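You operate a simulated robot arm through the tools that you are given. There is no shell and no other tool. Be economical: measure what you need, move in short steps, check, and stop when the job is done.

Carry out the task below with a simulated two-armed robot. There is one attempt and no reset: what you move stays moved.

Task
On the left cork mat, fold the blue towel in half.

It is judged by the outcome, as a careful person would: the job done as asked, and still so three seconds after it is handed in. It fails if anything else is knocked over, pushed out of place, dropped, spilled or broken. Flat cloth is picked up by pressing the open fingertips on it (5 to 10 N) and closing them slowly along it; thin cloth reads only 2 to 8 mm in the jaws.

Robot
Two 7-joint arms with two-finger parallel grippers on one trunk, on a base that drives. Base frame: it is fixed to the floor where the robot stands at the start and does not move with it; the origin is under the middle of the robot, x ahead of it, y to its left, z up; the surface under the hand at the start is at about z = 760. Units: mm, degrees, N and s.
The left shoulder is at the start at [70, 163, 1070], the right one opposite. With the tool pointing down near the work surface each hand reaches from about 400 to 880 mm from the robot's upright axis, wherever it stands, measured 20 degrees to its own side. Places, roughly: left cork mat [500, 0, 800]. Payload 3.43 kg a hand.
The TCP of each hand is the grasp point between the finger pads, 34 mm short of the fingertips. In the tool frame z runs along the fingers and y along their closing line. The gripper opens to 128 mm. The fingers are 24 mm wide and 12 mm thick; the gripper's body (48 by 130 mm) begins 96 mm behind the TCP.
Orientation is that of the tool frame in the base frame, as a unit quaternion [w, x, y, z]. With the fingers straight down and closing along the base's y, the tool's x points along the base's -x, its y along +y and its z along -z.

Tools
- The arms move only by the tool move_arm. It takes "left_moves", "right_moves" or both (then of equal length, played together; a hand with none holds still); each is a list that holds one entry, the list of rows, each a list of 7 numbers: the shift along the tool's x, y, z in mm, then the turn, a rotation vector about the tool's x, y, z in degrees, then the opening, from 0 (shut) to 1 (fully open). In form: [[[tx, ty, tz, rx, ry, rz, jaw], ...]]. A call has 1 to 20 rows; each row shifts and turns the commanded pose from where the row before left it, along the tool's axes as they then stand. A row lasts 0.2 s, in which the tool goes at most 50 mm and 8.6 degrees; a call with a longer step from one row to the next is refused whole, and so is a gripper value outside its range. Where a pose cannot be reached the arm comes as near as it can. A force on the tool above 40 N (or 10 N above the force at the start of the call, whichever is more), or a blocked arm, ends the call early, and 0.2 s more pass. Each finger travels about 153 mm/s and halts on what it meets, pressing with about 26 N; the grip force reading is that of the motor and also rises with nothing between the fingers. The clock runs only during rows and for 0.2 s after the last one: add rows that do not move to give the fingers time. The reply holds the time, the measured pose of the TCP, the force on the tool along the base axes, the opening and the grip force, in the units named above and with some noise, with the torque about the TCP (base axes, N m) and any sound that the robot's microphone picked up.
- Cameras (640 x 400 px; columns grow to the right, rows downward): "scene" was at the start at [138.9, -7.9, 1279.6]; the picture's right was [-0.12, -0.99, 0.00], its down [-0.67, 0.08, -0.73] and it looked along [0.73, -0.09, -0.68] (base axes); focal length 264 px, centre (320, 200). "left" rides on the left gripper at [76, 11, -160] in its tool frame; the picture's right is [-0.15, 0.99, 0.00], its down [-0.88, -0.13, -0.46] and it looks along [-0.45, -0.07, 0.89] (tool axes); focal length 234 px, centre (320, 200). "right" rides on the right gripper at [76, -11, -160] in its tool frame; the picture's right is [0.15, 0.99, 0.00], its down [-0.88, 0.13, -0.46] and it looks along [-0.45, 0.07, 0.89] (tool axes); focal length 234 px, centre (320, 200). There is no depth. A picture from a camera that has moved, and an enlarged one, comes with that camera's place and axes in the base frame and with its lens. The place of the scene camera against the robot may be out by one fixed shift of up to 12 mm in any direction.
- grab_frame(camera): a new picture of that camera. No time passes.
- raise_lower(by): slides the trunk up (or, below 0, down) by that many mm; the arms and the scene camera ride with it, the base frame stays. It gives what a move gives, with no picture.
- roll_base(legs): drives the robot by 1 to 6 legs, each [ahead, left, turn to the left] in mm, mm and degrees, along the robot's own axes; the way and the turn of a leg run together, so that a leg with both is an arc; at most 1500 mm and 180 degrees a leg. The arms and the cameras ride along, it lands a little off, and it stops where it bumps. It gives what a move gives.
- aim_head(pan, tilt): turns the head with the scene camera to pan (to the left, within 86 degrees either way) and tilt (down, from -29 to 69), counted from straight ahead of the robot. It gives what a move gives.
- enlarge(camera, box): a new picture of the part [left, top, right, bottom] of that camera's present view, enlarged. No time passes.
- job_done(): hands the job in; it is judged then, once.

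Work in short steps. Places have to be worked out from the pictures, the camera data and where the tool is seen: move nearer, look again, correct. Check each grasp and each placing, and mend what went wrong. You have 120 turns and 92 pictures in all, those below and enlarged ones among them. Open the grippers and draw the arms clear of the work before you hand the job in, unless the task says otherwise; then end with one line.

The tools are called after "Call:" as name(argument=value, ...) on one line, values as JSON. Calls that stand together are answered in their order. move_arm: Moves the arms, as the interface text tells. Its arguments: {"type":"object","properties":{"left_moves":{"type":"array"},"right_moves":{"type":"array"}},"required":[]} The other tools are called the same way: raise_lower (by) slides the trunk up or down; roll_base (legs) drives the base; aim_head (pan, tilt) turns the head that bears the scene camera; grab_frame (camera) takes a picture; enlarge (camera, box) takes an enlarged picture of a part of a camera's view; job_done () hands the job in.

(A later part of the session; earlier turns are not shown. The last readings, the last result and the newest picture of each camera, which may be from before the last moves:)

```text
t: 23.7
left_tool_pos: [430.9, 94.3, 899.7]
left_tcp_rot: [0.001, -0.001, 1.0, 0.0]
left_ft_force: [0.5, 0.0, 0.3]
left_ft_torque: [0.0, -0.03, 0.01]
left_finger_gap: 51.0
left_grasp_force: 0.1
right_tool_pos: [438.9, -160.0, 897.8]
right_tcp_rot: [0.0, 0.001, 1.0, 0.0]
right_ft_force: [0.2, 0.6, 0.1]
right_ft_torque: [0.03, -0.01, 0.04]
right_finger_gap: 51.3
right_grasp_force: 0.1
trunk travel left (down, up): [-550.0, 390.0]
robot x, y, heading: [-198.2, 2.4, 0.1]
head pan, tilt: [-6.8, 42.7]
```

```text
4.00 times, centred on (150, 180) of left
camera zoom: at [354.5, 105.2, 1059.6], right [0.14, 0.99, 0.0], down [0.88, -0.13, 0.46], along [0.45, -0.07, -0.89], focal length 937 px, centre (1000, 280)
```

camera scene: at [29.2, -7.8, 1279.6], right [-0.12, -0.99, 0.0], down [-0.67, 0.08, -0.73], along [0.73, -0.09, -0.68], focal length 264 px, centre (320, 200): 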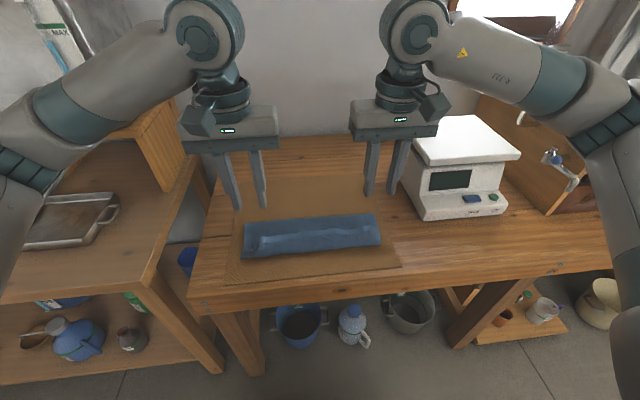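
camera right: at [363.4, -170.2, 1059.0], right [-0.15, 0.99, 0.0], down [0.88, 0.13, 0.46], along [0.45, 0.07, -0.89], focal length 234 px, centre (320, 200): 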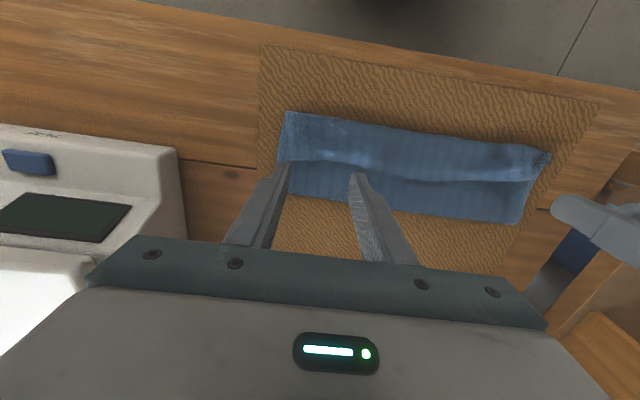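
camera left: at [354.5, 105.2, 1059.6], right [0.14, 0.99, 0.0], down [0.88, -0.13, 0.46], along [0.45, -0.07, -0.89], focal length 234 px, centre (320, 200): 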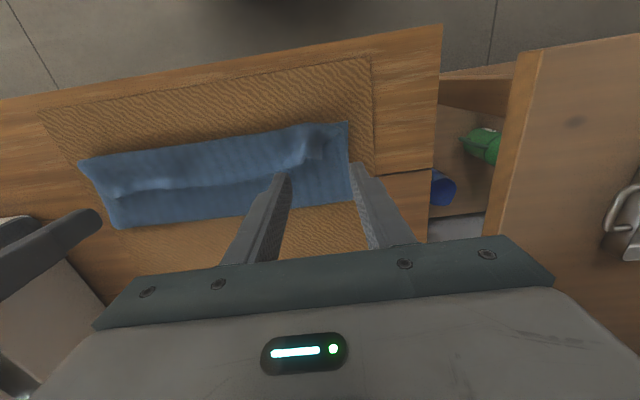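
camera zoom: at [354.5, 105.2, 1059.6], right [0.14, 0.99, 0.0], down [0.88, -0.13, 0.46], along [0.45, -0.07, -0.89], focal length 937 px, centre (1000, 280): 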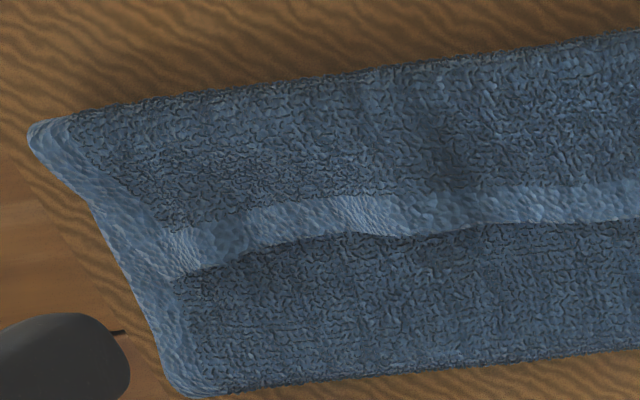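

This confirms the raw edge with its hem is folded back, running from about (435,72) to (456,-193). I grasp that edge strip again with both hands, starting by descending to just above it.

Call:
move_arm(left_moves=[[[3, -22, 10, 0, 0, 0, 0.4], [0, 0, 25, 0, 0, 0, 0.4], [0, 0, 25, 0, 0, 0, 0.4], [0, 0, 16, 0, 0, 0, 0.4], [0, 0, 0, 0, 0, 0, 0.4]]], right_moves=[[[-9, -5, 10, 0, 0, 0, 0.4], [0, 0, 25, 0, 0, 0, 0.4], [0, 0, 25, 0, 0, 0, 0.4], [0, 0, 14, 0, 0, 0, 0.4], [0, 0, 0, 0, 0, 0, 0.4]]])

Call:
grab_frame(camera="left")

Call:
grab_frame(camera="right")

```text
t: 24.9
left_tool_pos: [428.2, 71.4, 823.9]
left_tcp_rot: [0.0, -0.001, 1.0, 0.0]
left_ft_force: [-0.5, -0.5, -0.4]
left_ft_torque: [0.02, -0.01, 0.02]
left_finger_gap: 51.0
left_grasp_force: 0.1
right_tool_pos: [448.3, -164.1, 823.7]
right_tcp_rot: [0.0, 0.0, 1.0, 0.0]
right_ft_force: [0.2, 0.6, 0.6]
right_ft_torque: [-0.02, 0.01, -0.01]
right_finger_gap: 51.0
right_grasp_force: 0.1
trunk travel left (down, up): [-550.0, 390.0]
robot x, y, heading: [-198.3, -0.0, -0.1]
head pan, tilt: [-6.8, 42.7]
```

```text
55 pictures are left
camera left: at [352.5, 83.2, 982.3], right [0.14, 0.99, 0.0], down [0.88, -0.13, 0.46], along [0.45, -0.07, -0.89], focal length 234 px, centre (320, 200)
```

left: 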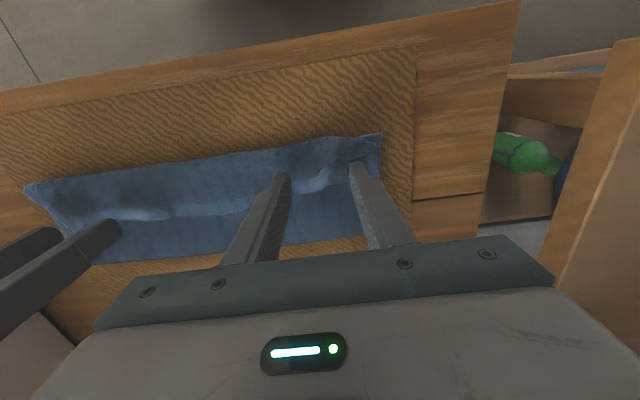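

```text
54 pictures are left
camera right: at [372.9, -175.5, 984.5], right [-0.15, 0.99, 0.0], down [0.88, 0.13, 0.46], along [0.45, 0.07, -0.89], focal length 234 px, centre (320, 200)
```

right: 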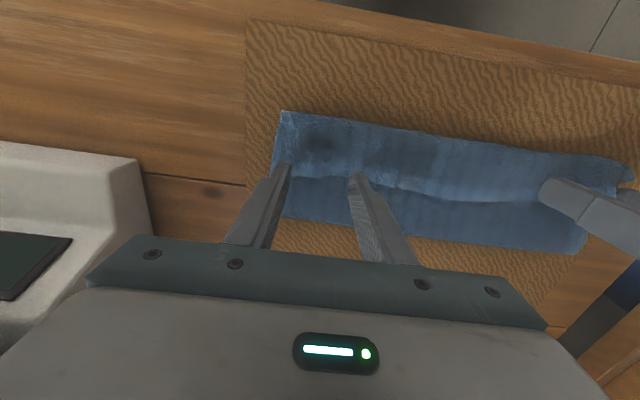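

Positions look right, and I shift the right 5 mm further onto the strip. Creeping down next.

Call:
move_arm(left_moves=[[[0, 0, 3, 0, 0, 0, 0.4], [0, 0, 3, 0, 0, 0, 0.4], [0, 0, 2, 0, 0, 0, 0.4], [0, 0, 2, 0, 0, 0, 0.4], [0, 0, 2, 0, 0, 0, 0.4], [0, 0, 0, 0, 0, 0, 0.4]]], right_moves=[[[5, 0, 3, 0, 0, 0, 0.4], [0, 0, 3, 0, 0, 0, 0.4], [0, 0, 2, 0, 0, 0, 0.4], [0, 0, 2, 0, 0, 0, 0.4], [0, 0, 2, 0, 0, 0, 0.4], [0, 0, 0, 0, 0, 0, 0.4]]])

```text
t: 26.3
left_tool_pos: [427.9, 72.2, 810.1]
left_tcp_rot: [-0.001, -0.001, 1.0, 0.0]
left_ft_force: [-0.3, 0.2, 1.1]
left_ft_torque: [-0.01, 0.02, 0.01]
left_finger_gap: 50.9
left_grasp_force: 0.1
right_tool_pos: [443.4, -164.3, 812.3]
right_tcp_rot: [0.0, 0.0, 1.0, 0.0]
right_ft_force: [0.3, -0.2, -0.3]
right_ft_torque: [0.01, -0.02, 0.01]
right_finger_gap: 51.2
right_grasp_force: 0.1
trunk travel left (down, up): [-550.0, 390.0]
robot x, y, heading: [-198.2, 0.6, -0.3]
head pan, tilt: [-6.8, 42.7]
```

Call:
move_arm(left_moves=[[[0, 0, 1, 0, 0, 0, 0.4], [0, 0, 1, 0, 0, 0, 0.4], [0, 0, 0.5, 0, 0, 0, 0.4], [0, 0, 0, 0, 0, 0, 0.4]]], right_moves=[[[0, 0, 1.5, 0, 0, 0, 0.4], [0, 0, 1.5, 0, 0, 0, 0.4], [0, 0, 1.5, 0, 0, 0, 0.4], [0, 0, 0, 0, 0, 0, 0.4]]])

```text
t: 27.3
left_tool_pos: [428.5, 72.3, 808.8]
left_tcp_rot: [0.0, -0.001, 1.0, -0.001]
left_ft_force: [-0.1, 0.7, 1.0]
left_ft_torque: [-0.02, 0.0, 0.01]
left_finger_gap: 51.5
left_grasp_force: 0.1
right_tool_pos: [444.5, -164.5, 810.1]
right_tcp_rot: [-0.001, -0.001, 1.0, 0.0]
right_ft_force: [-1.2, -0.7, 2.0]
right_ft_torque: [-0.02, 0.08, -0.02]
right_finger_gap: 51.4
right_grasp_force: 0.1
trunk travel left (down, up): [-550.0, 390.0]
robot x, y, heading: [-195.3, 2.3, 0.0]
head pan, tilt: [-6.8, 42.7]
```

Light contact only (1–2 N), so I continue a little.

Call:
move_arm(left_moves=[[[0, 0, 1, 0, 0, 0, 0.4], [0, 0, 1, 0, 0, 0, 0.4], [0, 0, 0, 0, 0, 0, 0.4]]], right_moves=[[[0, 0, 1, 0, 0, 0, 0.4], [0, 0, 0.5, 0, 0, 0, 0.4], [0, 0, 0, 0, 0, 0, 0.4]]])

```text
t: 28.1
left_tool_pos: [427.3, 73.1, 807.8]
left_tcp_rot: [0.0, -0.001, 1.0, 0.0]
left_ft_force: [0.8, -0.3, 4.0]
left_ft_torque: [-0.05, -0.01, 0.0]
left_finger_gap: 51.0
left_grasp_force: 0.1
right_tool_pos: [443.8, -164.3, 806.9]
right_tcp_rot: [0.0, 0.0, 1.0, 0.0]
right_ft_force: [0.0, 0.6, 3.9]
right_ft_torque: [0.02, 0.01, 0.0]
right_finger_gap: 51.1
right_grasp_force: 0.1
trunk travel left (down, up): [-550.0, 390.0]
robot x, y, heading: [-197.6, -3.2, -0.0]
head pan, tilt: [-6.8, 42.7]
```

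Both press at about 4 N. I close slowly with a hair more pressure.

Call:
move_arm(left_moves=[[[0, 0, 0.4, 0, 0, 0, 0.4], [0, 0, 0, 0, 0, 0, 0.37], [0, 0, 0, 0, 0, 0, 0.34], [0, 0, 0, 0, 0, 0, 0.31], [0, 0, 0, 0, 0, 0, 0.28], [0, 0, 0, 0, 0, 0, 0.25], [0, 0, 0, 0, 0, 0, 0.22], [0, 0, 0, 0, 0, 0, 0.19], [0, 0, 0, 0, 0, 0, 0.16], [0, 0, 0, 0, 0, 0, 0.13], [0, 0, 0, 0, 0, 0, 0.1], [0, 0, 0, 0, 0, 0, 0.07], [0, 0, 0, 0, 0, 0, 0.04], [0, 0, 0, 0, 0, 0, 0.02], [0, 0, 0, 0, 0, 0, 0], [0, 0, 0, 0, 0, 0, 0], [0, 0, 0, 0, 0, 0, 0]]], right_moves=[[[0, 0, 0.4, 0, 0, 0, 0.4], [0, 0, 0, 0, 0, 0, 0.37], [0, 0, 0, 0, 0, 0, 0.34], [0, 0, 0, 0, 0, 0, 0.31], [0, 0, 0, 0, 0, 0, 0.28], [0, 0, 0, 0, 0, 0, 0.25], [0, 0, 0, 0, 0, 0, 0.22], [0, 0, 0, 0, 0, 0, 0.19], [0, 0, 0, 0, 0, 0, 0.16], [0, 0, 0, 0, 0, 0, 0.13], [0, 0, 0, 0, 0, 0, 0.1], [0, 0, 0, 0, 0, 0, 0.07], [0, 0, 0, 0, 0, 0, 0.04], [0, 0, 0, 0, 0, 0, 0.02], [0, 0, 0, 0, 0, 0, 0], [0, 0, 0, 0, 0, 0, 0], [0, 0, 0, 0, 0, 0, 0]]])

Call:
grab_frame(camera="left")

Call:
grab_frame(camera="right")

```text
t: 31.7
left_tool_pos: [428.2, 73.6, 806.6]
left_tcp_rot: [-0.001, 0.0, 1.0, 0.0]
left_ft_force: [1.0, -6.3, 5.0]
left_ft_torque: [-0.26, -0.04, 0.01]
left_finger_gap: 9.8
left_grasp_force: 25.8
right_tool_pos: [443.9, -164.7, 807.0]
right_tcp_rot: [0.0, 0.0, 1.0, 0.0]
right_ft_force: [-0.4, 6.4, 4.2]
right_ft_torque: [0.22, 0.03, 0.0]
right_finger_gap: 6.2
right_grasp_force: 26.1
trunk travel left (down, up): [-550.0, 390.0]
robot x, y, heading: [-199.9, 1.0, 0.0]
head pan, tilt: [-6.8, 42.7]
```

```text
53 pictures are left
camera left: at [351.4, 83.3, 965.9], right [0.14, 0.99, 0.0], down [0.88, -0.13, 0.46], along [0.45, -0.07, -0.89], focal length 234 px, centre (320, 200)
```

left: 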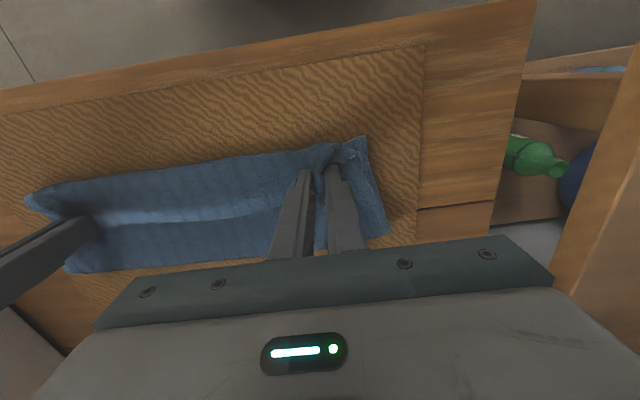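

```text
52 pictures are left
camera right: at [367.3, -175.2, 967.5], right [-0.15, 0.99, 0.0], down [0.88, 0.13, 0.46], along [0.45, 0.07, -0.89], focal length 234 px, centre (320, 200)
```

right: 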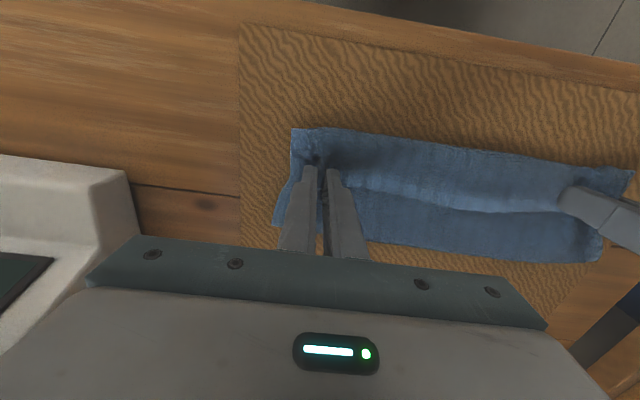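

Gaps of 10 and 6 mm could mean extra layers were caught. I lift 35 mm, easing the tension, to see what comes along.

Call:
move_arm(left_moves=[[[0, -1, -8, 0, 0, 0, 0], [-3, -1, -9, 0, 0, 0, 0], [-4, 0, -9, 0, 0, 0, 0], [-4, 0, -10, 0, 0, 0, 0], [0, 0, 0, 0, 0, 0, 0]]], right_moves=[[[0, 1, -8, 0, 0, 0, 0], [-3, 1, -9, 0, 0, 0, 0], [-4, 0, -9, 0, 0, 0, 0], [-4, 0, -10, 0, 0, 0, 0], [0, 0, 0, 0, 0, 0, 0]]])

Call:
grab_frame(camera="left")

Call:
grab_frame(camera="right")

Call:
enlarge(camera="scene", box=[230, 160, 430, 270])

```text
t: 32.9
left_tool_pos: [439.5, 70.1, 841.8]
left_tcp_rot: [0.0, -0.001, 1.0, -0.001]
left_ft_force: [-1.2, -1.5, -0.1]
left_ft_torque: [0.01, 0.0, 0.04]
left_finger_gap: 9.2
left_grasp_force: 25.8
right_tool_pos: [455.5, -163.3, 843.3]
right_tcp_rot: [-0.001, 0.0, 1.0, 0.0]
right_ft_force: [-0.1, 1.0, -0.6]
right_ft_torque: [0.08, 0.01, 0.0]
right_finger_gap: 6.1
right_grasp_force: 26.1
trunk travel left (down, up): [-550.0, 390.0]
robot x, y, heading: [-194.7, 2.4, -0.2]
head pan, tilt: [-6.8, 42.7]
```

```text
51 pictures are left
camera left: at [363.2, 81.3, 1001.5], right [0.14, 0.99, 0.0], down [0.88, -0.13, 0.46], along [0.45, -0.07, -0.89], focal length 234 px, centre (320, 200)
```

left: 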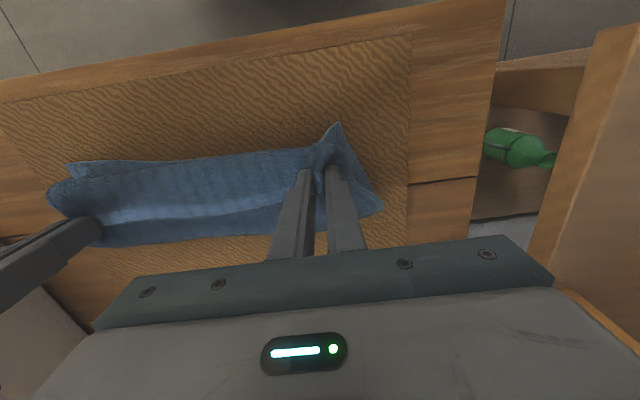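

```text
50 pictures are left
camera right: at [379.4, -173.5, 1003.1], right [-0.15, 0.99, 0.0], down [0.88, 0.13, 0.45], along [0.45, 0.07, -0.89], focal length 234 px, centre (320, 200)
```

right: 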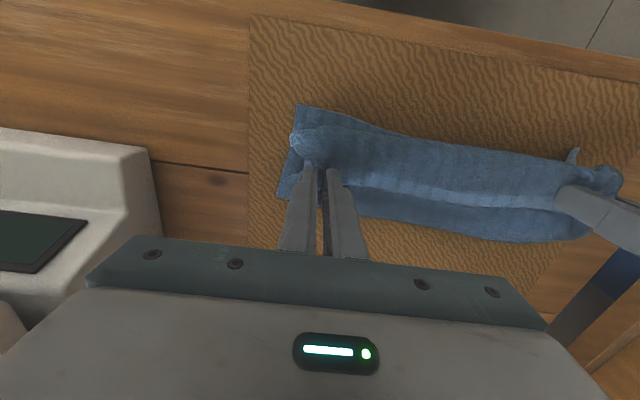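

```text
3.20 times, centred on (330, 215) of scene
camera zoom: at [-58.8, -7.9, 1279.6], right [-0.12, -0.99, 0.0], down [-0.67, 0.08, -0.73], along [0.73, -0.09, -0.68], focal length 845 px, centre (288, 152)
```

zoom: 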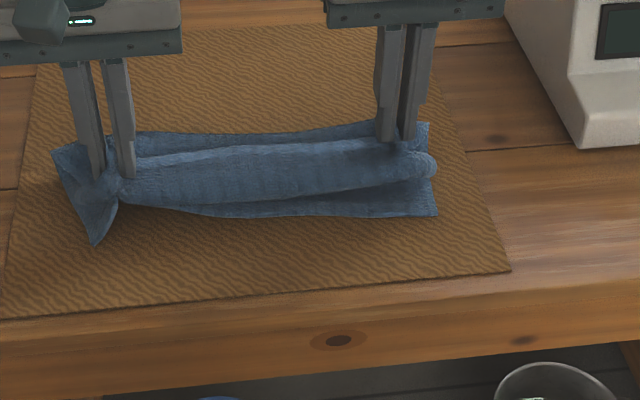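

The right hand holds only the flap, but the left caught the bottom layer too (the near-left corner rises). I set the left down and release it while the right keeps hold.

Call:
move_arm(left_moves=[[[4, 0, 10, 0, 0, 0, 0], [3, 0, 10, 0, 0, 0, 0], [3, 0, 8, 0, 0, 0, 0], [0, 0, 0, 0, 0, 0, 0.1], [0, 0, 0, 0, 0, 0, 0.25], [0, 0, -3, 0, 0, 0, 0.4], [0, 0, -15, 0, 0, 0, 0.4], [0, 0, -30, 0, 0, 0, 0.4], [0, 0, -40, 0, 0, 0, 0.4], [0, 0, -40, 0, 0, 0, 0.4], [0, 0, 0, 0, 0, 0, 0.4]]])

Call:
grab_frame(camera="left")

Call:
enlarge(camera="scene", box=[230, 160, 430, 270])

```text
t: 35.3
left_tool_pos: [429.4, 71.2, 941.3]
left_tcp_rot: [-0.001, 0.0, 1.0, -0.001]
left_ft_force: [-0.1, 0.5, -0.4]
left_ft_torque: [0.0, 0.03, 0.02]
left_finger_gap: 51.2
left_grasp_force: 0.1
right_tool_pos: [454.6, -161.6, 842.6]
right_tcp_rot: [-0.001, 0.0, 1.0, 0.0]
right_ft_force: [0.1, 0.0, -0.7]
right_ft_torque: [-0.02, -0.01, 0.01]
right_finger_gap: 6.1
right_grasp_force: 25.3
trunk travel left (down, up): [-550.0, 390.0]
robot x, y, heading: [-200.0, 2.4, 0.1]
head pan, tilt: [-6.8, 42.7]
```

```text
48 pictures are left
camera left: at [352.9, 81.6, 1101.6], right [0.14, 0.99, 0.0], down [0.88, -0.13, 0.45], along [0.45, -0.07, -0.89], focal length 234 px, centre (320, 200)
```

left: 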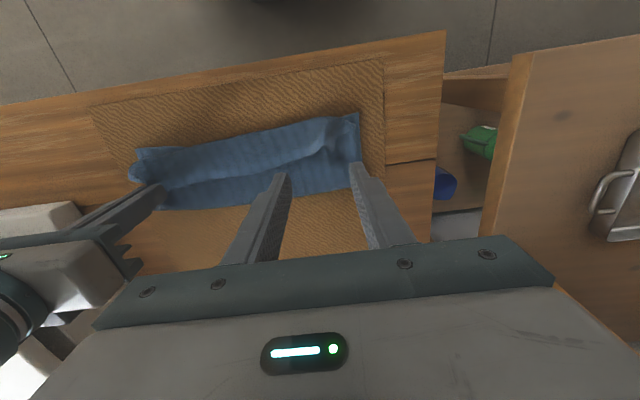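

```text
3.20 times, centred on (330, 215) of scene
camera zoom: at [-58.4, -7.7, 1279.5], right [-0.12, -0.99, 0.0], down [-0.67, 0.08, -0.73], along [0.73, -0.09, -0.68], focal length 845 px, centre (288, 152)
```

zoom: 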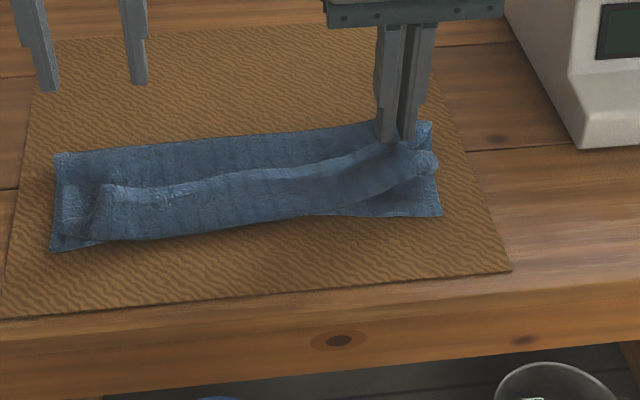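

The near-left corner settled back flat. I carry the right corner back up and over to the far side, to unfold the flap and regrasp it properly.

Call:
move_arm(right_moves=[[[-15, 0, -25, 0, 0, 0, 0], [-23, 0, -22, 0, 0, 0, 0], [-25, 0, -18, 0, 0, 0, 0], [-28, 0, -14, 0, 0, 0, 0], [-21, 0, 5, 0, 0, 0, 0], [-21, 0, 12, 0, 0, 0, 0], [-21, 0, 20, 0, 0, 0, 0], [-21, 0, 28, 0, 0, 0, 0], [-18, 0, 30, 0, 0, 0, 0], [0, 0, 0, 0, 0, 0, 0]]])

Call:
grab_frame(camera="scene")

Call:
grab_frame(camera="left")

```text
t: 37.5
left_tool_pos: [427.9, 69.0, 942.9]
left_tcp_rot: [0.0, 0.0, 1.0, 0.0]
left_ft_force: [-0.5, -0.1, -0.6]
left_ft_torque: [-0.02, -0.02, 0.01]
left_finger_gap: 51.3
left_grasp_force: 0.0
right_tool_pos: [636.4, -162.8, 836.7]
right_tcp_rot: [-0.001, 0.0, 1.0, -0.001]
right_ft_force: [0.0, -0.6, 0.1]
right_ft_torque: [-0.03, 0.02, 0.0]
right_finger_gap: 6.0
right_grasp_force: 26.2
right hand out of reach, approached as far as the arm can: row 9
trunk travel left (down, up): [-550.0, 390.0]
robot x, y, heading: [-197.2, 2.0, -0.0]
head pan, tilt: [-6.8, 42.7]
```

```text
46 pictures are left
camera scene: at [-59.1, -8.0, 1279.6], right [-0.12, -0.99, 0.0], down [-0.67, 0.08, -0.73], along [0.73, -0.09, -0.68], focal length 264 px, centre (320, 200)
```

scene: 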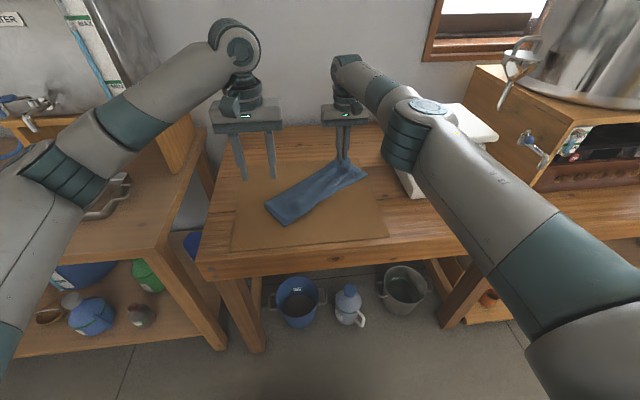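

```text
45 pictures are left
camera left: at [352.4, 81.0, 1101.7], right [0.15, 0.99, 0.0], down [0.88, -0.13, 0.46], along [0.45, -0.07, -0.89], focal length 234 px, centre (320, 200)
```

left: 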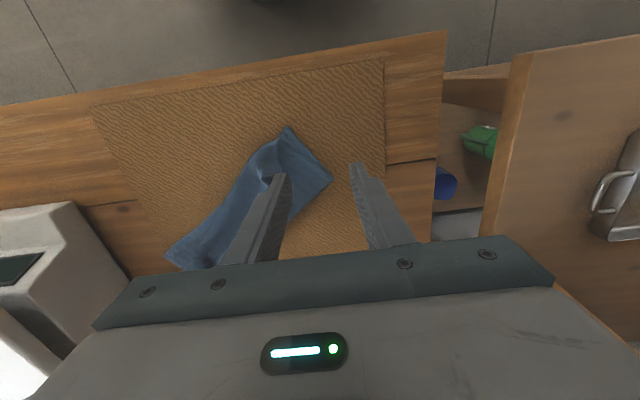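

The whole towel came along, still folded. I take a closer look at what the right hand holds.

Call:
grab_frame(camera="right")

Call:
enlarge(camera="scene", box=[250, 140, 390, 240])

```text
44 pictures are left
camera right: at [559.8, -174.3, 996.6], right [-0.15, 0.99, 0.0], down [0.88, 0.13, 0.46], along [0.45, 0.07, -0.89], focal length 234 px, centre (320, 200)
```

right: 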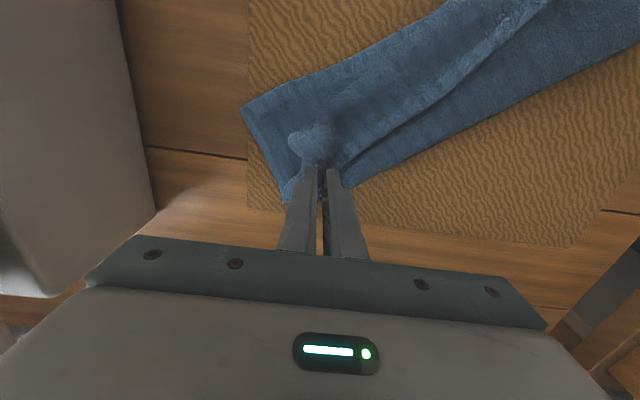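

```text
4.00 times, centred on (320, 190) of scene
camera zoom: at [-59.1, -8.0, 1279.6], right [-0.12, -0.99, 0.0], down [-0.67, 0.08, -0.73], along [0.73, -0.09, -0.68], focal length 1056 px, centre (320, 240)
```

zoom: 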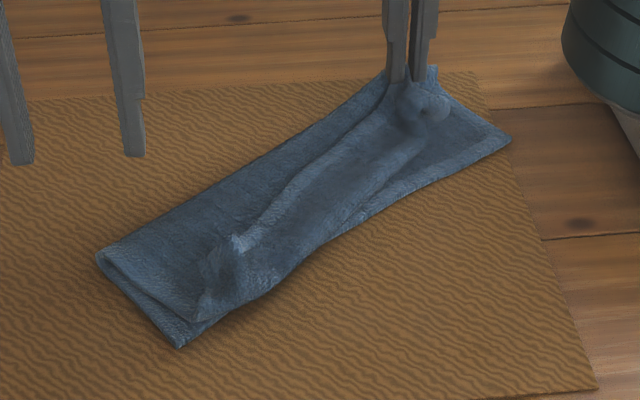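

The pinch took several layers, so pulling it further won't unfold the strip. New idea: swing the right end back square and release. Then I grip both ends of the fold line and lift, so gravity unrolls the curled strip.

Call:
move_arm(right_moves=[[[15.5, -10, 0, 0, 0, 0, 0], [15.5, -10, 0, 0, 0, 0, 0], [15.5, -10, 0, 0, 0, 0, 0], [15.5, -10, 0, 0, 0, 0, 0], [16, -6, 0, 0, 0, 0, 0], [16, -6, 0, 0, 0, 0, 0], [16, -6, 0, 0, 0, 0, 0], [16, -6, 0, 0, 0, 0, 0], [0, 0, 12, 0, 0, 0, 0], [0, 0, 10, 0, 0, 0, 0], [0, 0, 0, 0, 0, 0, 0.1], [0, 0, 0, 0, 0, 0, 0.25], [0, 0, -4, 0, 0, 0, 0.35], [0, 0, -15, 0, 0, 0, 0.35], [0, 0, -30, 0, 0, 0, 0.35], [0, 0, -40, 0, 0, 0, 0.35], [0, 0, -30, 0, 0, 0, 0.35]]])

Call:
enlarge(camera="scene", box=[230, 150, 410, 260])

Call:
grab_frame(camera="right")

Call:
grab_frame(camera="left")

```text
t: 41.1
left_tool_pos: [428.8, 69.8, 942.2]
left_tcp_rot: [0.0, -0.001, 1.0, -0.001]
left_ft_force: [-0.7, 0.1, -0.3]
left_ft_torque: [-0.01, -0.01, 0.01]
left_finger_gap: 51.2
left_grasp_force: 0.1
right_tool_pos: [511.0, -226.1, 932.6]
right_tcp_rot: [-0.001, -0.001, 1.0, 0.0]
right_ft_force: [0.4, -0.1, 0.6]
right_ft_torque: [0.01, -0.01, 0.0]
right_finger_gap: 45.1
right_grasp_force: 0.0
trunk travel left (down, up): [-550.0, 390.0]
robot x, y, heading: [-197.3, 1.6, -0.0]
head pan, tilt: [-6.8, 42.7]
```

```text
3.56 times, centred on (320, 205) of scene
camera zoom: at [-59.3, -7.6, 1279.6], right [-0.12, -0.99, 0.0], down [-0.67, 0.08, -0.73], along [0.73, -0.09, -0.68], focal length 939 px, centre (320, 182)
```

zoom: 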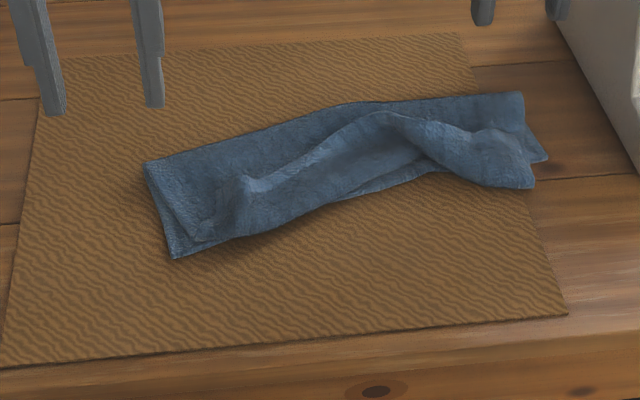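

```text
41 pictures are left
camera right: at [434.8, -238.0, 1093.7], right [-0.15, 0.99, 0.0], down [0.88, 0.13, 0.45], along [0.45, 0.07, -0.89], focal length 234 px, centre (320, 200)
```

right: 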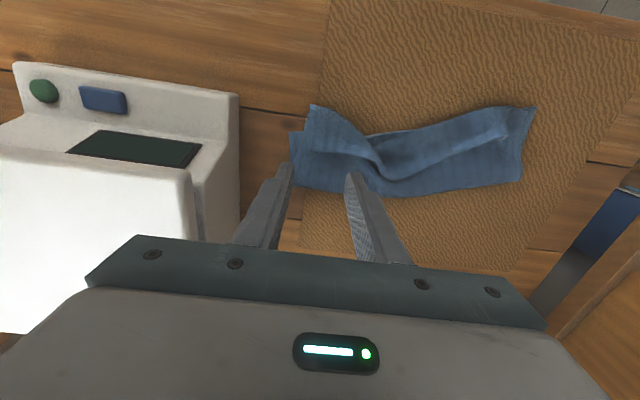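

```text
40 pictures are left
camera left: at [352.2, 81.5, 1101.8], right [0.14, 0.99, 0.0], down [0.88, -0.13, 0.46], along [0.45, -0.07, -0.89], focal length 234 px, centre (320, 200)
```

left: 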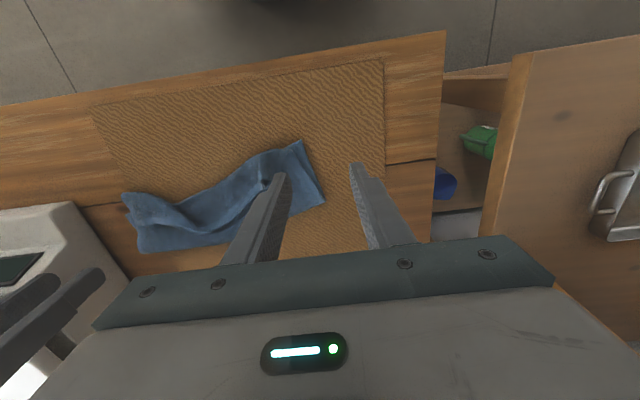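

The fold line now runs from about (526,63) to (583,-262). I bring the hands over points 25–30 mm in from each end of it and check the view before pressing.

Call:
move_arm(left_moves=[[[-25, -8, 0, 0, 0, 0, 0.35], [-25, -8, 10, 0, 0, 0, 0.35], [-25, -8, 25, 0, 0, 0, 0.35], [-24, -8, 25, 0, 0, 0, 0.35], [0, 0, 30, 0, 0, 0, 0.35], [0, 0, 25, 0, 0, 0, 0.35], [0, 0, 0, 0, 0, 0, 0.35]]], right_moves=[[[-16, -1.5, 0, 0, 0, 0, 0.35], [-16, -1.5, 10, 0, 0, 0, 0.35], [-15, -1.5, 20, 0, 0, 0, 0.35], [-15, -1.5, 25, 0, 0, 0, 0.35], [0, 0, 25, 0, 0, 0, 0.35], [0, 0, 25, 0, 0, 0, 0.35], [0, 0, 0, 0, 0, 0, 0.35]]])

Call:
grab_frame(camera="left")

Call:
grab_frame(camera="right")

```text
t: 42.7
left_tool_pos: [528.1, 38.0, 826.6]
left_tcp_rot: [-0.001, -0.001, 1.0, 0.0]
left_ft_force: [-0.6, 0.0, -0.4]
left_ft_torque: [0.0, -0.03, -0.02]
left_finger_gap: 44.7
left_grasp_force: 0.1
right_tool_pos: [571.6, -232.3, 829.4]
right_tcp_rot: [0.001, 0.0, 1.0, -0.001]
right_ft_force: [0.7, 0.6, 0.1]
right_ft_torque: [0.0, -0.03, 0.0]
right_finger_gap: 44.7
right_grasp_force: 0.2
trunk travel left (down, up): [-550.0, 390.0]
robot x, y, heading: [-199.5, -2.3, 0.2]
head pan, tilt: [-6.8, 42.7]
```

```text
39 pictures are left
camera left: at [451.3, 49.7, 986.8], right [0.14, 0.99, 0.0], down [0.88, -0.13, 0.46], along [0.45, -0.07, -0.89], focal length 234 px, centre (320, 200)
```

left: 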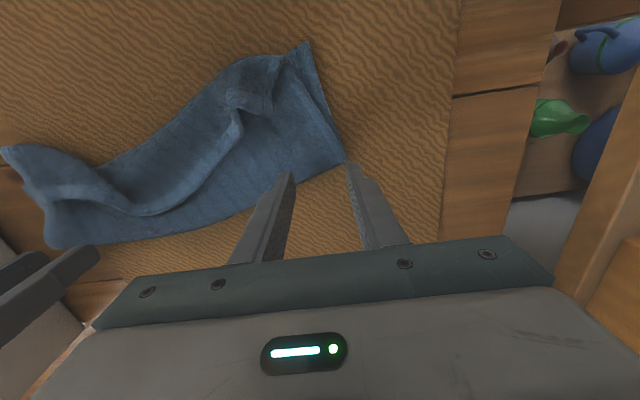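

```text
38 pictures are left
camera right: at [496.2, -244.0, 989.6], right [-0.15, 0.99, 0.0], down [0.88, 0.13, 0.46], along [0.45, 0.07, -0.89], focal length 234 px, centre (320, 200)
```

right: 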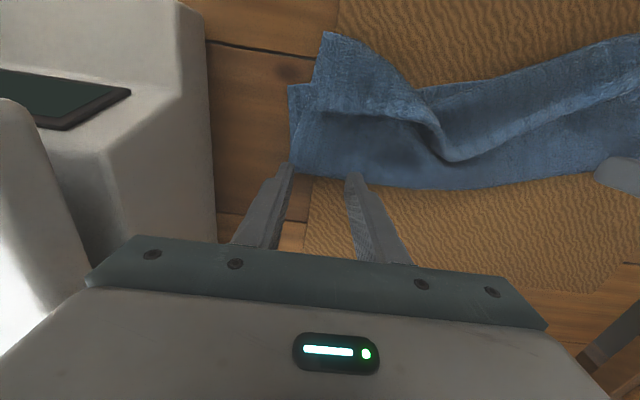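

Fold edges are at x≈532 on the left and x≈583 on the right. I adjust slightly and creep down.

Call:
move_arm(left_moves=[[[5, -5, 4, 0, 0, 0, 0.35], [0, 0, 4, 0, 0, 0, 0.35], [0, 0, 3, 0, 0, 0, 0.35], [0, 0, 2, 0, 0, 0, 0.35], [0, 0, 2, 0, 0, 0, 0.35], [0, 0, 2, 0, 0, 0, 0.35], [0, 0, 0, 0, 0, 0, 0.35]]], right_moves=[[[0, 3, 4, 0, 0, 0, 0.35], [0, 0, 4, 0, 0, 0, 0.35], [0, 0, 4, 0, 0, 0, 0.35], [0, 0, 3, 0, 0, 0, 0.35], [0, 0, 3, 0, 0, 0, 0.35], [0, 0, 2, 0, 0, 0, 0.35], [0, 0, 0, 0, 0, 0, 0.35]]])

```text
t: 44.3
left_tool_pos: [521.8, 32.5, 809.8]
left_tcp_rot: [0.0, 0.0, 1.0, 0.0]
left_ft_force: [0.1, 1.3, 0.0]
left_ft_torque: [0.02, -0.01, 0.01]
left_finger_gap: 44.9
left_grasp_force: 0.0
right_tool_pos: [572.3, -230.5, 807.8]
right_tcp_rot: [0.0, 0.0, 1.0, 0.0]
right_ft_force: [-0.1, 0.3, 1.0]
right_ft_torque: [0.04, 0.01, 0.03]
right_finger_gap: 44.6
right_grasp_force: 0.0
trunk travel left (down, up): [-550.0, 390.0]
robot x, y, heading: [-196.1, -1.8, 0.0]
head pan, tilt: [-6.8, 42.7]
```

Call:
move_arm(left_moves=[[[0, 0, 2, 0, 0, 0, 0.35], [0, 0, 2, 0, 0, 0, 0.35], [0, 0, 1, 0, 0, 0, 0.35], [0, 0, 1, 0, 0, 0, 0.35], [0, 0, 0, 0, 0, 0, 0.35]]], right_moves=[[[0, 0, 1, 0, 0, 0, 0.35], [0, 0, 1, 0, 0, 0, 0.35], [0, 0, 1, 0, 0, 0, 0.35], [0, 0, 1, 0, 0, 0, 0.35], [0, 0, 0, 0, 0, 0, 0.35]]])

```text
t: 45.5
left_tool_pos: [522.2, 33.1, 805.5]
left_tcp_rot: [0.0, 0.0, 1.0, 0.0]
left_ft_force: [0.9, -0.8, 5.3]
left_ft_torque: [-0.1, -0.05, 0.05]
left_finger_gap: 44.5
left_grasp_force: 0.1
right_tool_pos: [570.4, -230.5, 806.0]
right_tcp_rot: [0.0, 0.0, 1.0, 0.0]
right_ft_force: [0.0, 0.4, 3.4]
right_ft_torque: [0.07, -0.04, 0.04]
right_finger_gap: 45.1
right_grasp_force: 0.0
trunk travel left (down, up): [-550.0, 390.0]
robot x, y, heading: [-197.0, 0.6, 0.0]
head pan, tilt: [-6.8, 42.7]
```

Contact on both. I press to about 8 N to take both layers, and close slowly.

Call:
move_arm(left_moves=[[[0, 0, 0.8, 0, 0, 0, 0.35], [0, 0, 0, 0, 0, 0, 0.32], [0, 0, 0, 0, 0, 0, 0.29], [0, 0, 0, 0, 0, 0, 0.26], [0, 0, 0, 0, 0, 0, 0.23], [0, 0, 0, 0, 0, 0, 0.2], [0, 0, 0, 0, 0, 0, 0.17], [0, 0, 0, 0, 0, 0, 0.14], [0, 0, 0, 0, 0, 0, 0.11], [0, 0, 0, 0, 0, 0, 0.08], [0, 0, 0, 0, 0, 0, 0.05], [0, 0, 0, 0, 0, 0, 0.02], [0, 0, 0, 0, 0, 0, 0], [0, 0, 0, 0, 0, 0, 0], [0, 0, 0, 0, 0, 0, 0]]], right_moves=[[[0, 0, 1.5, 0, 0, 0, 0.35], [0, 0, 0, 0, 0, 0, 0.32], [0, 0, 0, 0, 0, 0, 0.29], [0, 0, 0, 0, 0, 0, 0.26], [0, 0, 0, 0, 0, 0, 0.23], [0, 0, 0, 0, 0, 0, 0.2], [0, 0, 0, 0, 0, 0, 0.17], [0, 0, 0, 0, 0, 0, 0.14], [0, 0, 0, 0, 0, 0, 0.11], [0, 0, 0, 0, 0, 0, 0.08], [0, 0, 0, 0, 0, 0, 0.05], [0, 0, 0, 0, 0, 0, 0.02], [0, 0, 0, 0, 0, 0, 0], [0, 0, 0, 0, 0, 0, 0], [0, 0, 0, 0, 0, 0, 0]]])

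```text
t: 48.7
left_tool_pos: [522.2, 33.0, 805.0]
left_tcp_rot: [0.0, -0.001, 1.0, 0.0]
left_ft_force: [0.0, -2.6, 4.4]
left_ft_torque: [-0.11, -0.06, -0.02]
left_finger_gap: 5.8
left_grasp_force: 26.0
right_tool_pos: [571.5, -229.7, 804.1]
right_tcp_rot: [0.0, 0.0, 1.0, 0.001]
right_ft_force: [0.1, 2.8, 5.3]
right_ft_torque: [0.09, 0.0, 0.01]
right_finger_gap: 4.3
right_grasp_force: 25.7
trunk travel left (down, up): [-550.0, 390.0]
robot x, y, heading: [-198.2, 1.8, -0.2]
head pan, tilt: [-6.8, 42.7]
```

Both are gripped. I lift straight up so the halves can hang free.

Call:
move_arm(left_moves=[[[0, 0, -12, 0, 0, 0, 0], [0, 0, -20, 0, 0, 0, 0], [0, 0, -25, 0, 0, 0, 0], [0, 0, -25, 0, 0, 0, 0], [0, 0, -25, 0, 0, 0, 0], [0, 0, -25, 0, 0, 0, 0], [0, 0, -25, 0, 0, 0, 0], [0, 0, -25, 0, 0, 0, 0], [0, 0, 0, 0, 0, 0, 0], [0, 0, 0, 0, 0, 0, 0]]], right_moves=[[[0, 0, -12, 0, 0, 0, 0], [0, 0, -20, 0, 0, 0, 0], [0, 0, -25, 0, 0, 0, 0], [0, 0, -25, 0, 0, 0, 0], [0, 0, -25, 0, 0, 0, 0], [0, 0, -25, 0, 0, 0, 0], [0, 0, -25, 0, 0, 0, 0], [0, 0, -25, 0, 0, 0, 0], [0, 0, 0, 0, 0, 0, 0], [0, 0, 0, 0, 0, 0, 0]]])

Call:
enlarge(camera="scene", box=[220, 80, 430, 250])

Call:
grab_frame(camera="left")

```text
t: 50.9
left_tool_pos: [523.2, 34.3, 984.5]
left_tcp_rot: [0.0, -0.001, 1.0, 0.0]
left_ft_force: [0.8, -1.3, 0.1]
left_ft_torque: [-0.05, 0.0, 0.02]
left_finger_gap: 6.2
left_grasp_force: 25.9
right_tool_pos: [571.7, -230.5, 985.5]
right_tcp_rot: [0.0, 0.0, 1.0, 0.0]
right_ft_force: [-0.4, 1.1, 0.0]
right_ft_torque: [0.04, -0.02, -0.01]
right_finger_gap: 4.1
right_grasp_force: 25.9
trunk travel left (down, up): [-550.0, 390.0]
robot x, y, heading: [-198.9, -1.1, -0.2]
head pan, tilt: [-6.8, 42.7]
```

```text
2.35 times, centred on (325, 165) of scene
camera zoom: at [-59.3, -7.8, 1279.7], right [-0.12, -0.99, 0.0], down [-0.67, 0.08, -0.73], along [0.73, -0.09, -0.68], focal length 621 px, centre (308, 282)
```

zoom: 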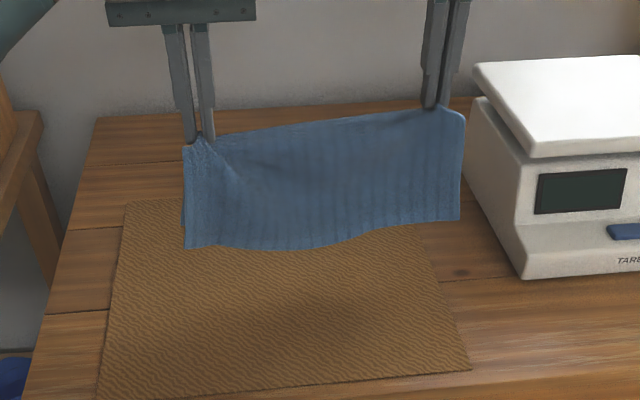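

```text
36 pictures are left
camera left: at [447.7, 44.4, 1144.5], right [0.14, 0.99, 0.0], down [0.88, -0.13, 0.46], along [0.45, -0.07, -0.89], focal length 234 px, centre (320, 200)
```

left: 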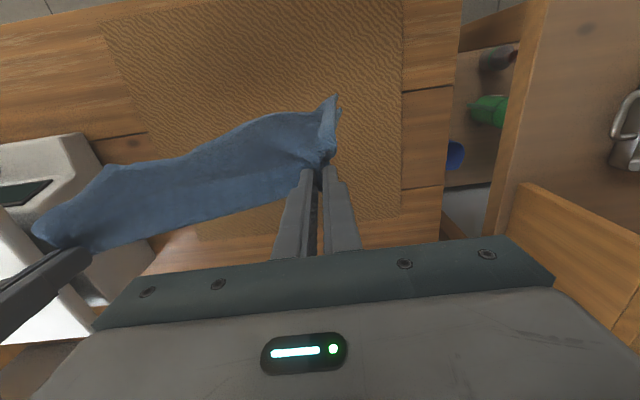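

It worked: the towel now hangs straight over both hands and the curl has unrolled. I square it up and re-centre it, raised slightly so the hem clears, before laying it down.

Call:
move_arm(left_moves=[[[0, 0, -15, 0, 0, 0, 0], [16.3, 10.5, 0, 0, 0, 0, 0], [16.3, 10.5, 0, 0, 0, 0, 0], [16.3, 10.5, 0, 0, 0, 0, 0], [16.3, 10.5, 0, 0, 0, 0, 0], [16.3, 10.5, 0, 0, 0, 0, 0], [16.3, 10.5, 0, 0, 0, 0, 0], [0, 0, 0, 0, 0, 0, 0], [0, 0, 0, 0, 0, 0, 0]]], right_moves=[[[0, 0, -15, 0, 0, 0, 0], [22, 10.5, 0, 0, 0, 0, 0], [22, 10.5, 0, 0, 0, 0, 0], [22, 10.5, 0, 0, 0, 0, 0], [22, 10.5, 0, 0, 0, 0, 0], [22, 10.5, 0, 0, 0, 0, 0], [22, 10.5, 0, 0, 0, 0, 0], [0, 0, 0, 0, 0, 0, 0], [0, 0, 0, 0, 0, 0, 0]]])

Call:
enlarge(camera="scene", box=[210, 80, 420, 270])

```text
t: 52.9
left_tool_pos: [424.4, 96.9, 998.3]
left_tcp_rot: [0.0, -0.001, 1.0, 0.0]
left_ft_force: [0.1, -1.0, -0.5]
left_ft_torque: [0.0, 0.0, 0.03]
left_finger_gap: 6.2
left_grasp_force: 26.0
right_tool_pos: [438.5, -167.1, 999.4]
right_tcp_rot: [0.0, 0.001, 1.0, 0.0]
right_ft_force: [-0.6, 0.5, -0.3]
right_ft_torque: [0.01, 0.0, 0.0]
right_finger_gap: 3.7
right_grasp_force: 26.3
trunk travel left (down, up): [-550.0, 390.0]
robot x, y, heading: [-202.0, -0.4, -0.1]
head pan, tilt: [-6.8, 42.7]
```

```text
2.11 times, centred on (315, 175) of scene
camera zoom: at [-59.2, -7.6, 1279.6], right [-0.12, -0.99, 0.0], down [-0.67, 0.08, -0.73], along [0.73, -0.09, -0.68], focal length 556 px, centre (330, 253)
```

zoom: 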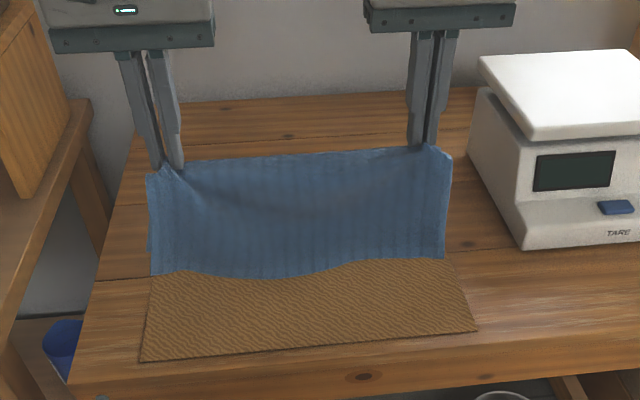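

The hem hangs at z≈790, about 175 mm below the hands, so the halves are still unequal (long half in front). I shift 45 mm nearer and lay it down hem first, with the fold going away from the robot.

Call:
move_arm(left_moves=[[[15, 0, 0, 0, 0, 0, 0], [15, 0, 0, 0, 0, 0, 0], [15, 0, 0, 0, 0, 0, 0], [0, 0, 0, 0, 0, 0, 0], [0, 0, 17, 0, 0, 0, 0], [-30, 0, 4, 0, 0, 0, 0], [-30, 0, 8, 0, 0, 0, 0], [-27, 0, 12, 0, 0, 0, 0], [-25, 0, 18, 0, 0, 0, 0], [-21, 0, 21, 0, 0, 0, 0], [-18, 0, 25, 0, 0, 0, 0], [-13, 0, 27, 0, 0, 0, 0], [-6, 0, 24, 0, 0, 0, 0], [-2, 0, 12, 0, 0, 0, 0], [0, 0, 0, 0, 0, 0, 0], [0, 0, 0, 0, 0, 0, 0]]], right_moves=[[[15, 0, 0, 0, 0, 0, 0], [15, 0, 0, 0, 0, 0, 0], [15, 0, 0, 0, 0, 0, 0], [0, 0, 0, 0, 0, 0, 0], [0, 0, 17, 0, 0, 0, 0], [-30, 0, 4, 0, 0, 0, 0], [-30, 0, 8, 0, 0, 0, 0], [-27, 0, 12, 0, 0, 0, 0], [-25, 0, 18, 0, 0, 0, 0], [-21, 0, 21, 0, 0, 0, 0], [-18, 0, 25, 0, 0, 0, 0], [-13, 0, 27, 0, 0, 0, 0], [-6, 0, 24, 0, 0, 0, 0], [-2, 0, 12, 0, 0, 0, 0], [0, 0, 0, 0, 0, 0, 0], [0, 0, 0, 0, 0, 0, 0]]])

Call:
enlarge(camera="scene", box=[210, 120, 420, 270])

```text
t: 56.3
left_tool_pos: [552.6, 94.8, 832.6]
left_tcp_rot: [0.0, -0.001, 1.0, 0.0]
left_ft_force: [0.7, 0.1, 0.7]
left_ft_torque: [-0.01, -0.03, 0.03]
left_finger_gap: 6.1
left_grasp_force: 25.3
right_tool_pos: [567.7, -167.2, 831.9]
right_tcp_rot: [0.001, 0.0, 1.0, 0.0]
right_ft_force: [-0.2, 1.7, -0.5]
right_ft_torque: [0.03, 0.01, 0.02]
right_finger_gap: 4.3
right_grasp_force: 26.0
trunk travel left (down, up): [-550.0, 390.0]
robot x, y, heading: [-197.5, -3.3, -0.1]
head pan, tilt: [-6.8, 42.7]
```

```text
2.67 times, centred on (315, 195) of scene
camera zoom: at [-58.8, -7.9, 1279.6], right [-0.12, -0.99, 0.0], down [-0.67, 0.08, -0.73], along [0.73, -0.09, -0.68], focal length 704 px, centre (333, 213)
```

zoom: 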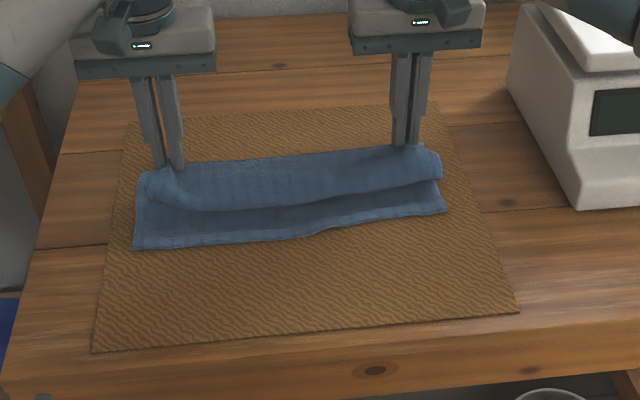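

Hem at about x≈451 and hands at about 560, so there is slack between them. I pull the fold another 55 mm away to straighten it, then lower.

Call:
move_arm(left_moves=[[[-14, 0, 0, 0, 0, 0, 0], [-14, 0, 0, 0, 0, 0, 0], [-14, 0, 4, 0, 0, 0, 0], [-13, 0, 6, 0, 0, 0, 0], [0, 0, 6, 0, 0, 0, 0], [0, 0, 0, 0, 0, 0, 0]]], right_moves=[[[-14, 0, 0, 0, 0, 0, 0], [-14, 0, 0, 0, 0, 0, 0], [-14, 0, 4, 0, 0, 0, 0], [-13, 0, 6, 0, 0, 0, 0], [0, 0, 6, 0, 0, 0, 0], [0, 0, 0, 0, 0, 0, 0]]])

Call:
enlarge(camera="scene", box=[210, 120, 420, 270])

```text
t: 57.7
left_tool_pos: [606.5, 95.9, 818.2]
left_tcp_rot: [0.0, -0.001, 1.0, 0.001]
left_ft_force: [-0.6, -0.2, -0.9]
left_ft_torque: [0.04, -0.01, 0.0]
left_finger_gap: 6.2
left_grasp_force: 26.3
right_tool_pos: [622.1, -166.9, 815.7]
right_tcp_rot: [0.0, -0.001, 1.0, 0.0]
right_ft_force: [-0.1, 1.2, 0.1]
right_ft_torque: [0.0, 0.0, 0.0]
right_finger_gap: 3.6
right_grasp_force: 25.7
trunk travel left (down, up): [-550.0, 390.0]
robot x, y, heading: [-199.7, 2.3, 0.1]
head pan, tilt: [-6.8, 42.7]
```

```text
2.67 times, centred on (315, 195) of scene
camera zoom: at [-59.0, -7.8, 1279.6], right [-0.12, -0.99, 0.0], down [-0.67, 0.08, -0.73], along [0.73, -0.09, -0.68], focal length 704 px, centre (333, 213)
```

zoom: 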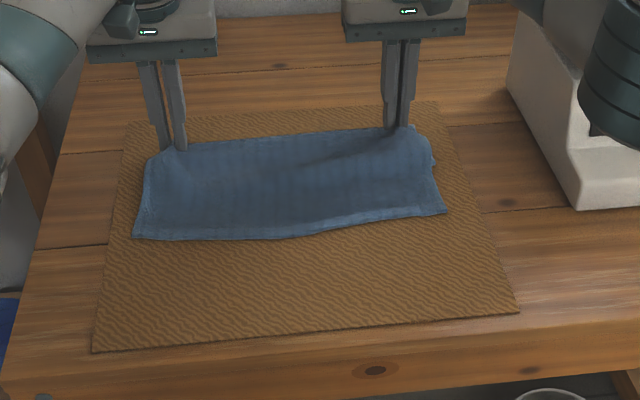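

The slack is gone: hem at x≈473, fold near x≈630. I lower a touch, release, and lift clear to inspect.

Call:
move_arm(left_moves=[[[0, 0, 5, 0, 0, 0, 0], [0, 0, 2, 0, 0, 0, 0], [0, 0, 0, 0, 0, 0, 0.1], [0, 0, 0, 0, 0, 0, 0.25], [0, 0, -4, 0, 0, 0, 0.3], [0, 0, -15, 0, 0, 0, 0.3], [0, 0, -35, 0, 0, 0, 0.3], [20, 0, -40, 0, 0, 0, 0.3], [40, 0, -20, 0, 0, 0, 0.3], [45, 0, 0, 0, 0, 0, 0.3], [45, 0, 0, 0, 0, 0, 0.3], [0, 0, 0, 0, 0, 0, 0.3]]], right_moves=[[[0, 0, 5, 0, 0, 0, 0], [0, 0, 2, 0, 0, 0, 0], [0, 0, 0, 0, 0, 0, 0.1], [0, 0, 0, 0, 0, 0, 0.25], [0, 0, -4, 0, 0, 0, 0.3], [0, 0, -15, 0, 0, 0, 0.3], [0, 0, -35, 0, 0, 0, 0.3], [20, 0, -40, 0, 0, 0, 0.3], [40, 0, -20, 0, 0, 0, 0.3], [45, 0, 0, 0, 0, 0, 0.3], [45, 0, 0, 0, 0, 0, 0.3], [0, 0, 0, 0, 0, 0, 0.3]]])

Call:
enlarge(camera="scene", box=[210, 120, 420, 270])

Call:
grab_frame(camera="left")

Call:
grab_frame(camera="right")

```text
t: 60.3
left_tool_pos: [458.3, 96.0, 921.0]
left_tcp_rot: [-0.002, -0.001, 1.0, 0.0]
left_ft_force: [0.2, 0.3, -0.5]
left_ft_torque: [-0.04, 0.04, -0.02]
left_finger_gap: 38.4
left_grasp_force: 0.1
right_tool_pos: [473.7, -168.3, 921.6]
right_tcp_rot: [-0.001, 0.0, 1.0, 0.0]
right_ft_force: [0.4, -0.7, -0.2]
right_ft_torque: [0.02, 0.02, -0.01]
right_finger_gap: 38.6
right_grasp_force: 0.1
trunk travel left (down, up): [-550.0, 390.0]
robot x, y, heading: [-198.4, 2.4, -0.3]
head pan, tilt: [-6.8, 42.7]
```

```text
2.67 times, centred on (315, 195) of scene
camera zoom: at [-57.7, -7.9, 1279.4], right [-0.12, -0.99, 0.0], down [-0.67, 0.08, -0.73], along [0.73, -0.09, -0.68], focal length 704 px, centre (333, 213)
```

zoom: 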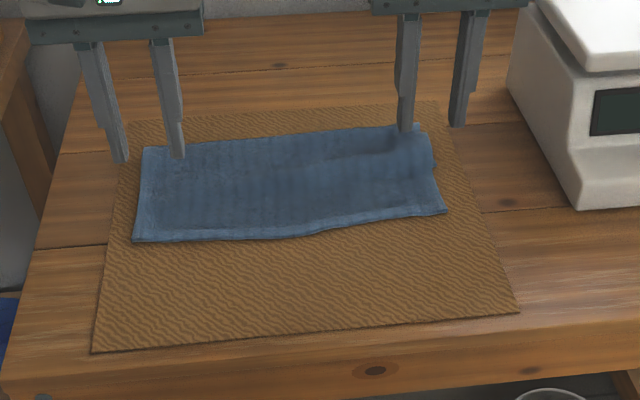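

```text
31 pictures are left
camera left: at [381.9, 106.4, 1080.9], right [0.14, 0.99, 0.0], down [0.88, -0.13, 0.45], along [0.45, -0.07, -0.89], focal length 234 px, centre (320, 200)
```

left: 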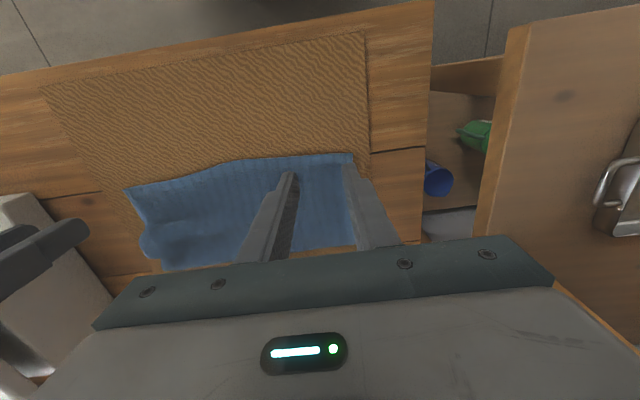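

```text
30 pictures are left
camera right: at [397.3, -177.9, 1082.3], right [-0.15, 0.99, 0.0], down [0.88, 0.13, 0.45], along [0.45, 0.07, -0.89], focal length 234 px, centre (320, 200)
```

right: 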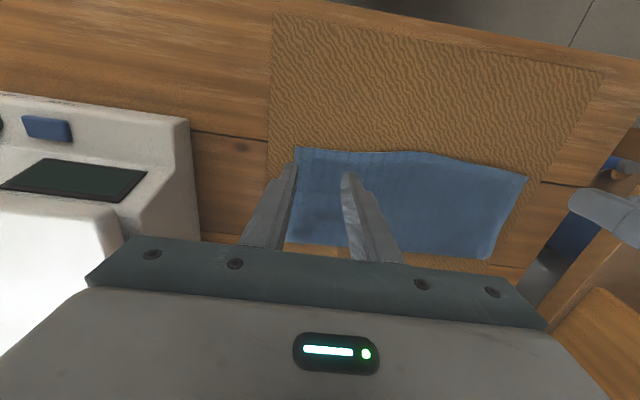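

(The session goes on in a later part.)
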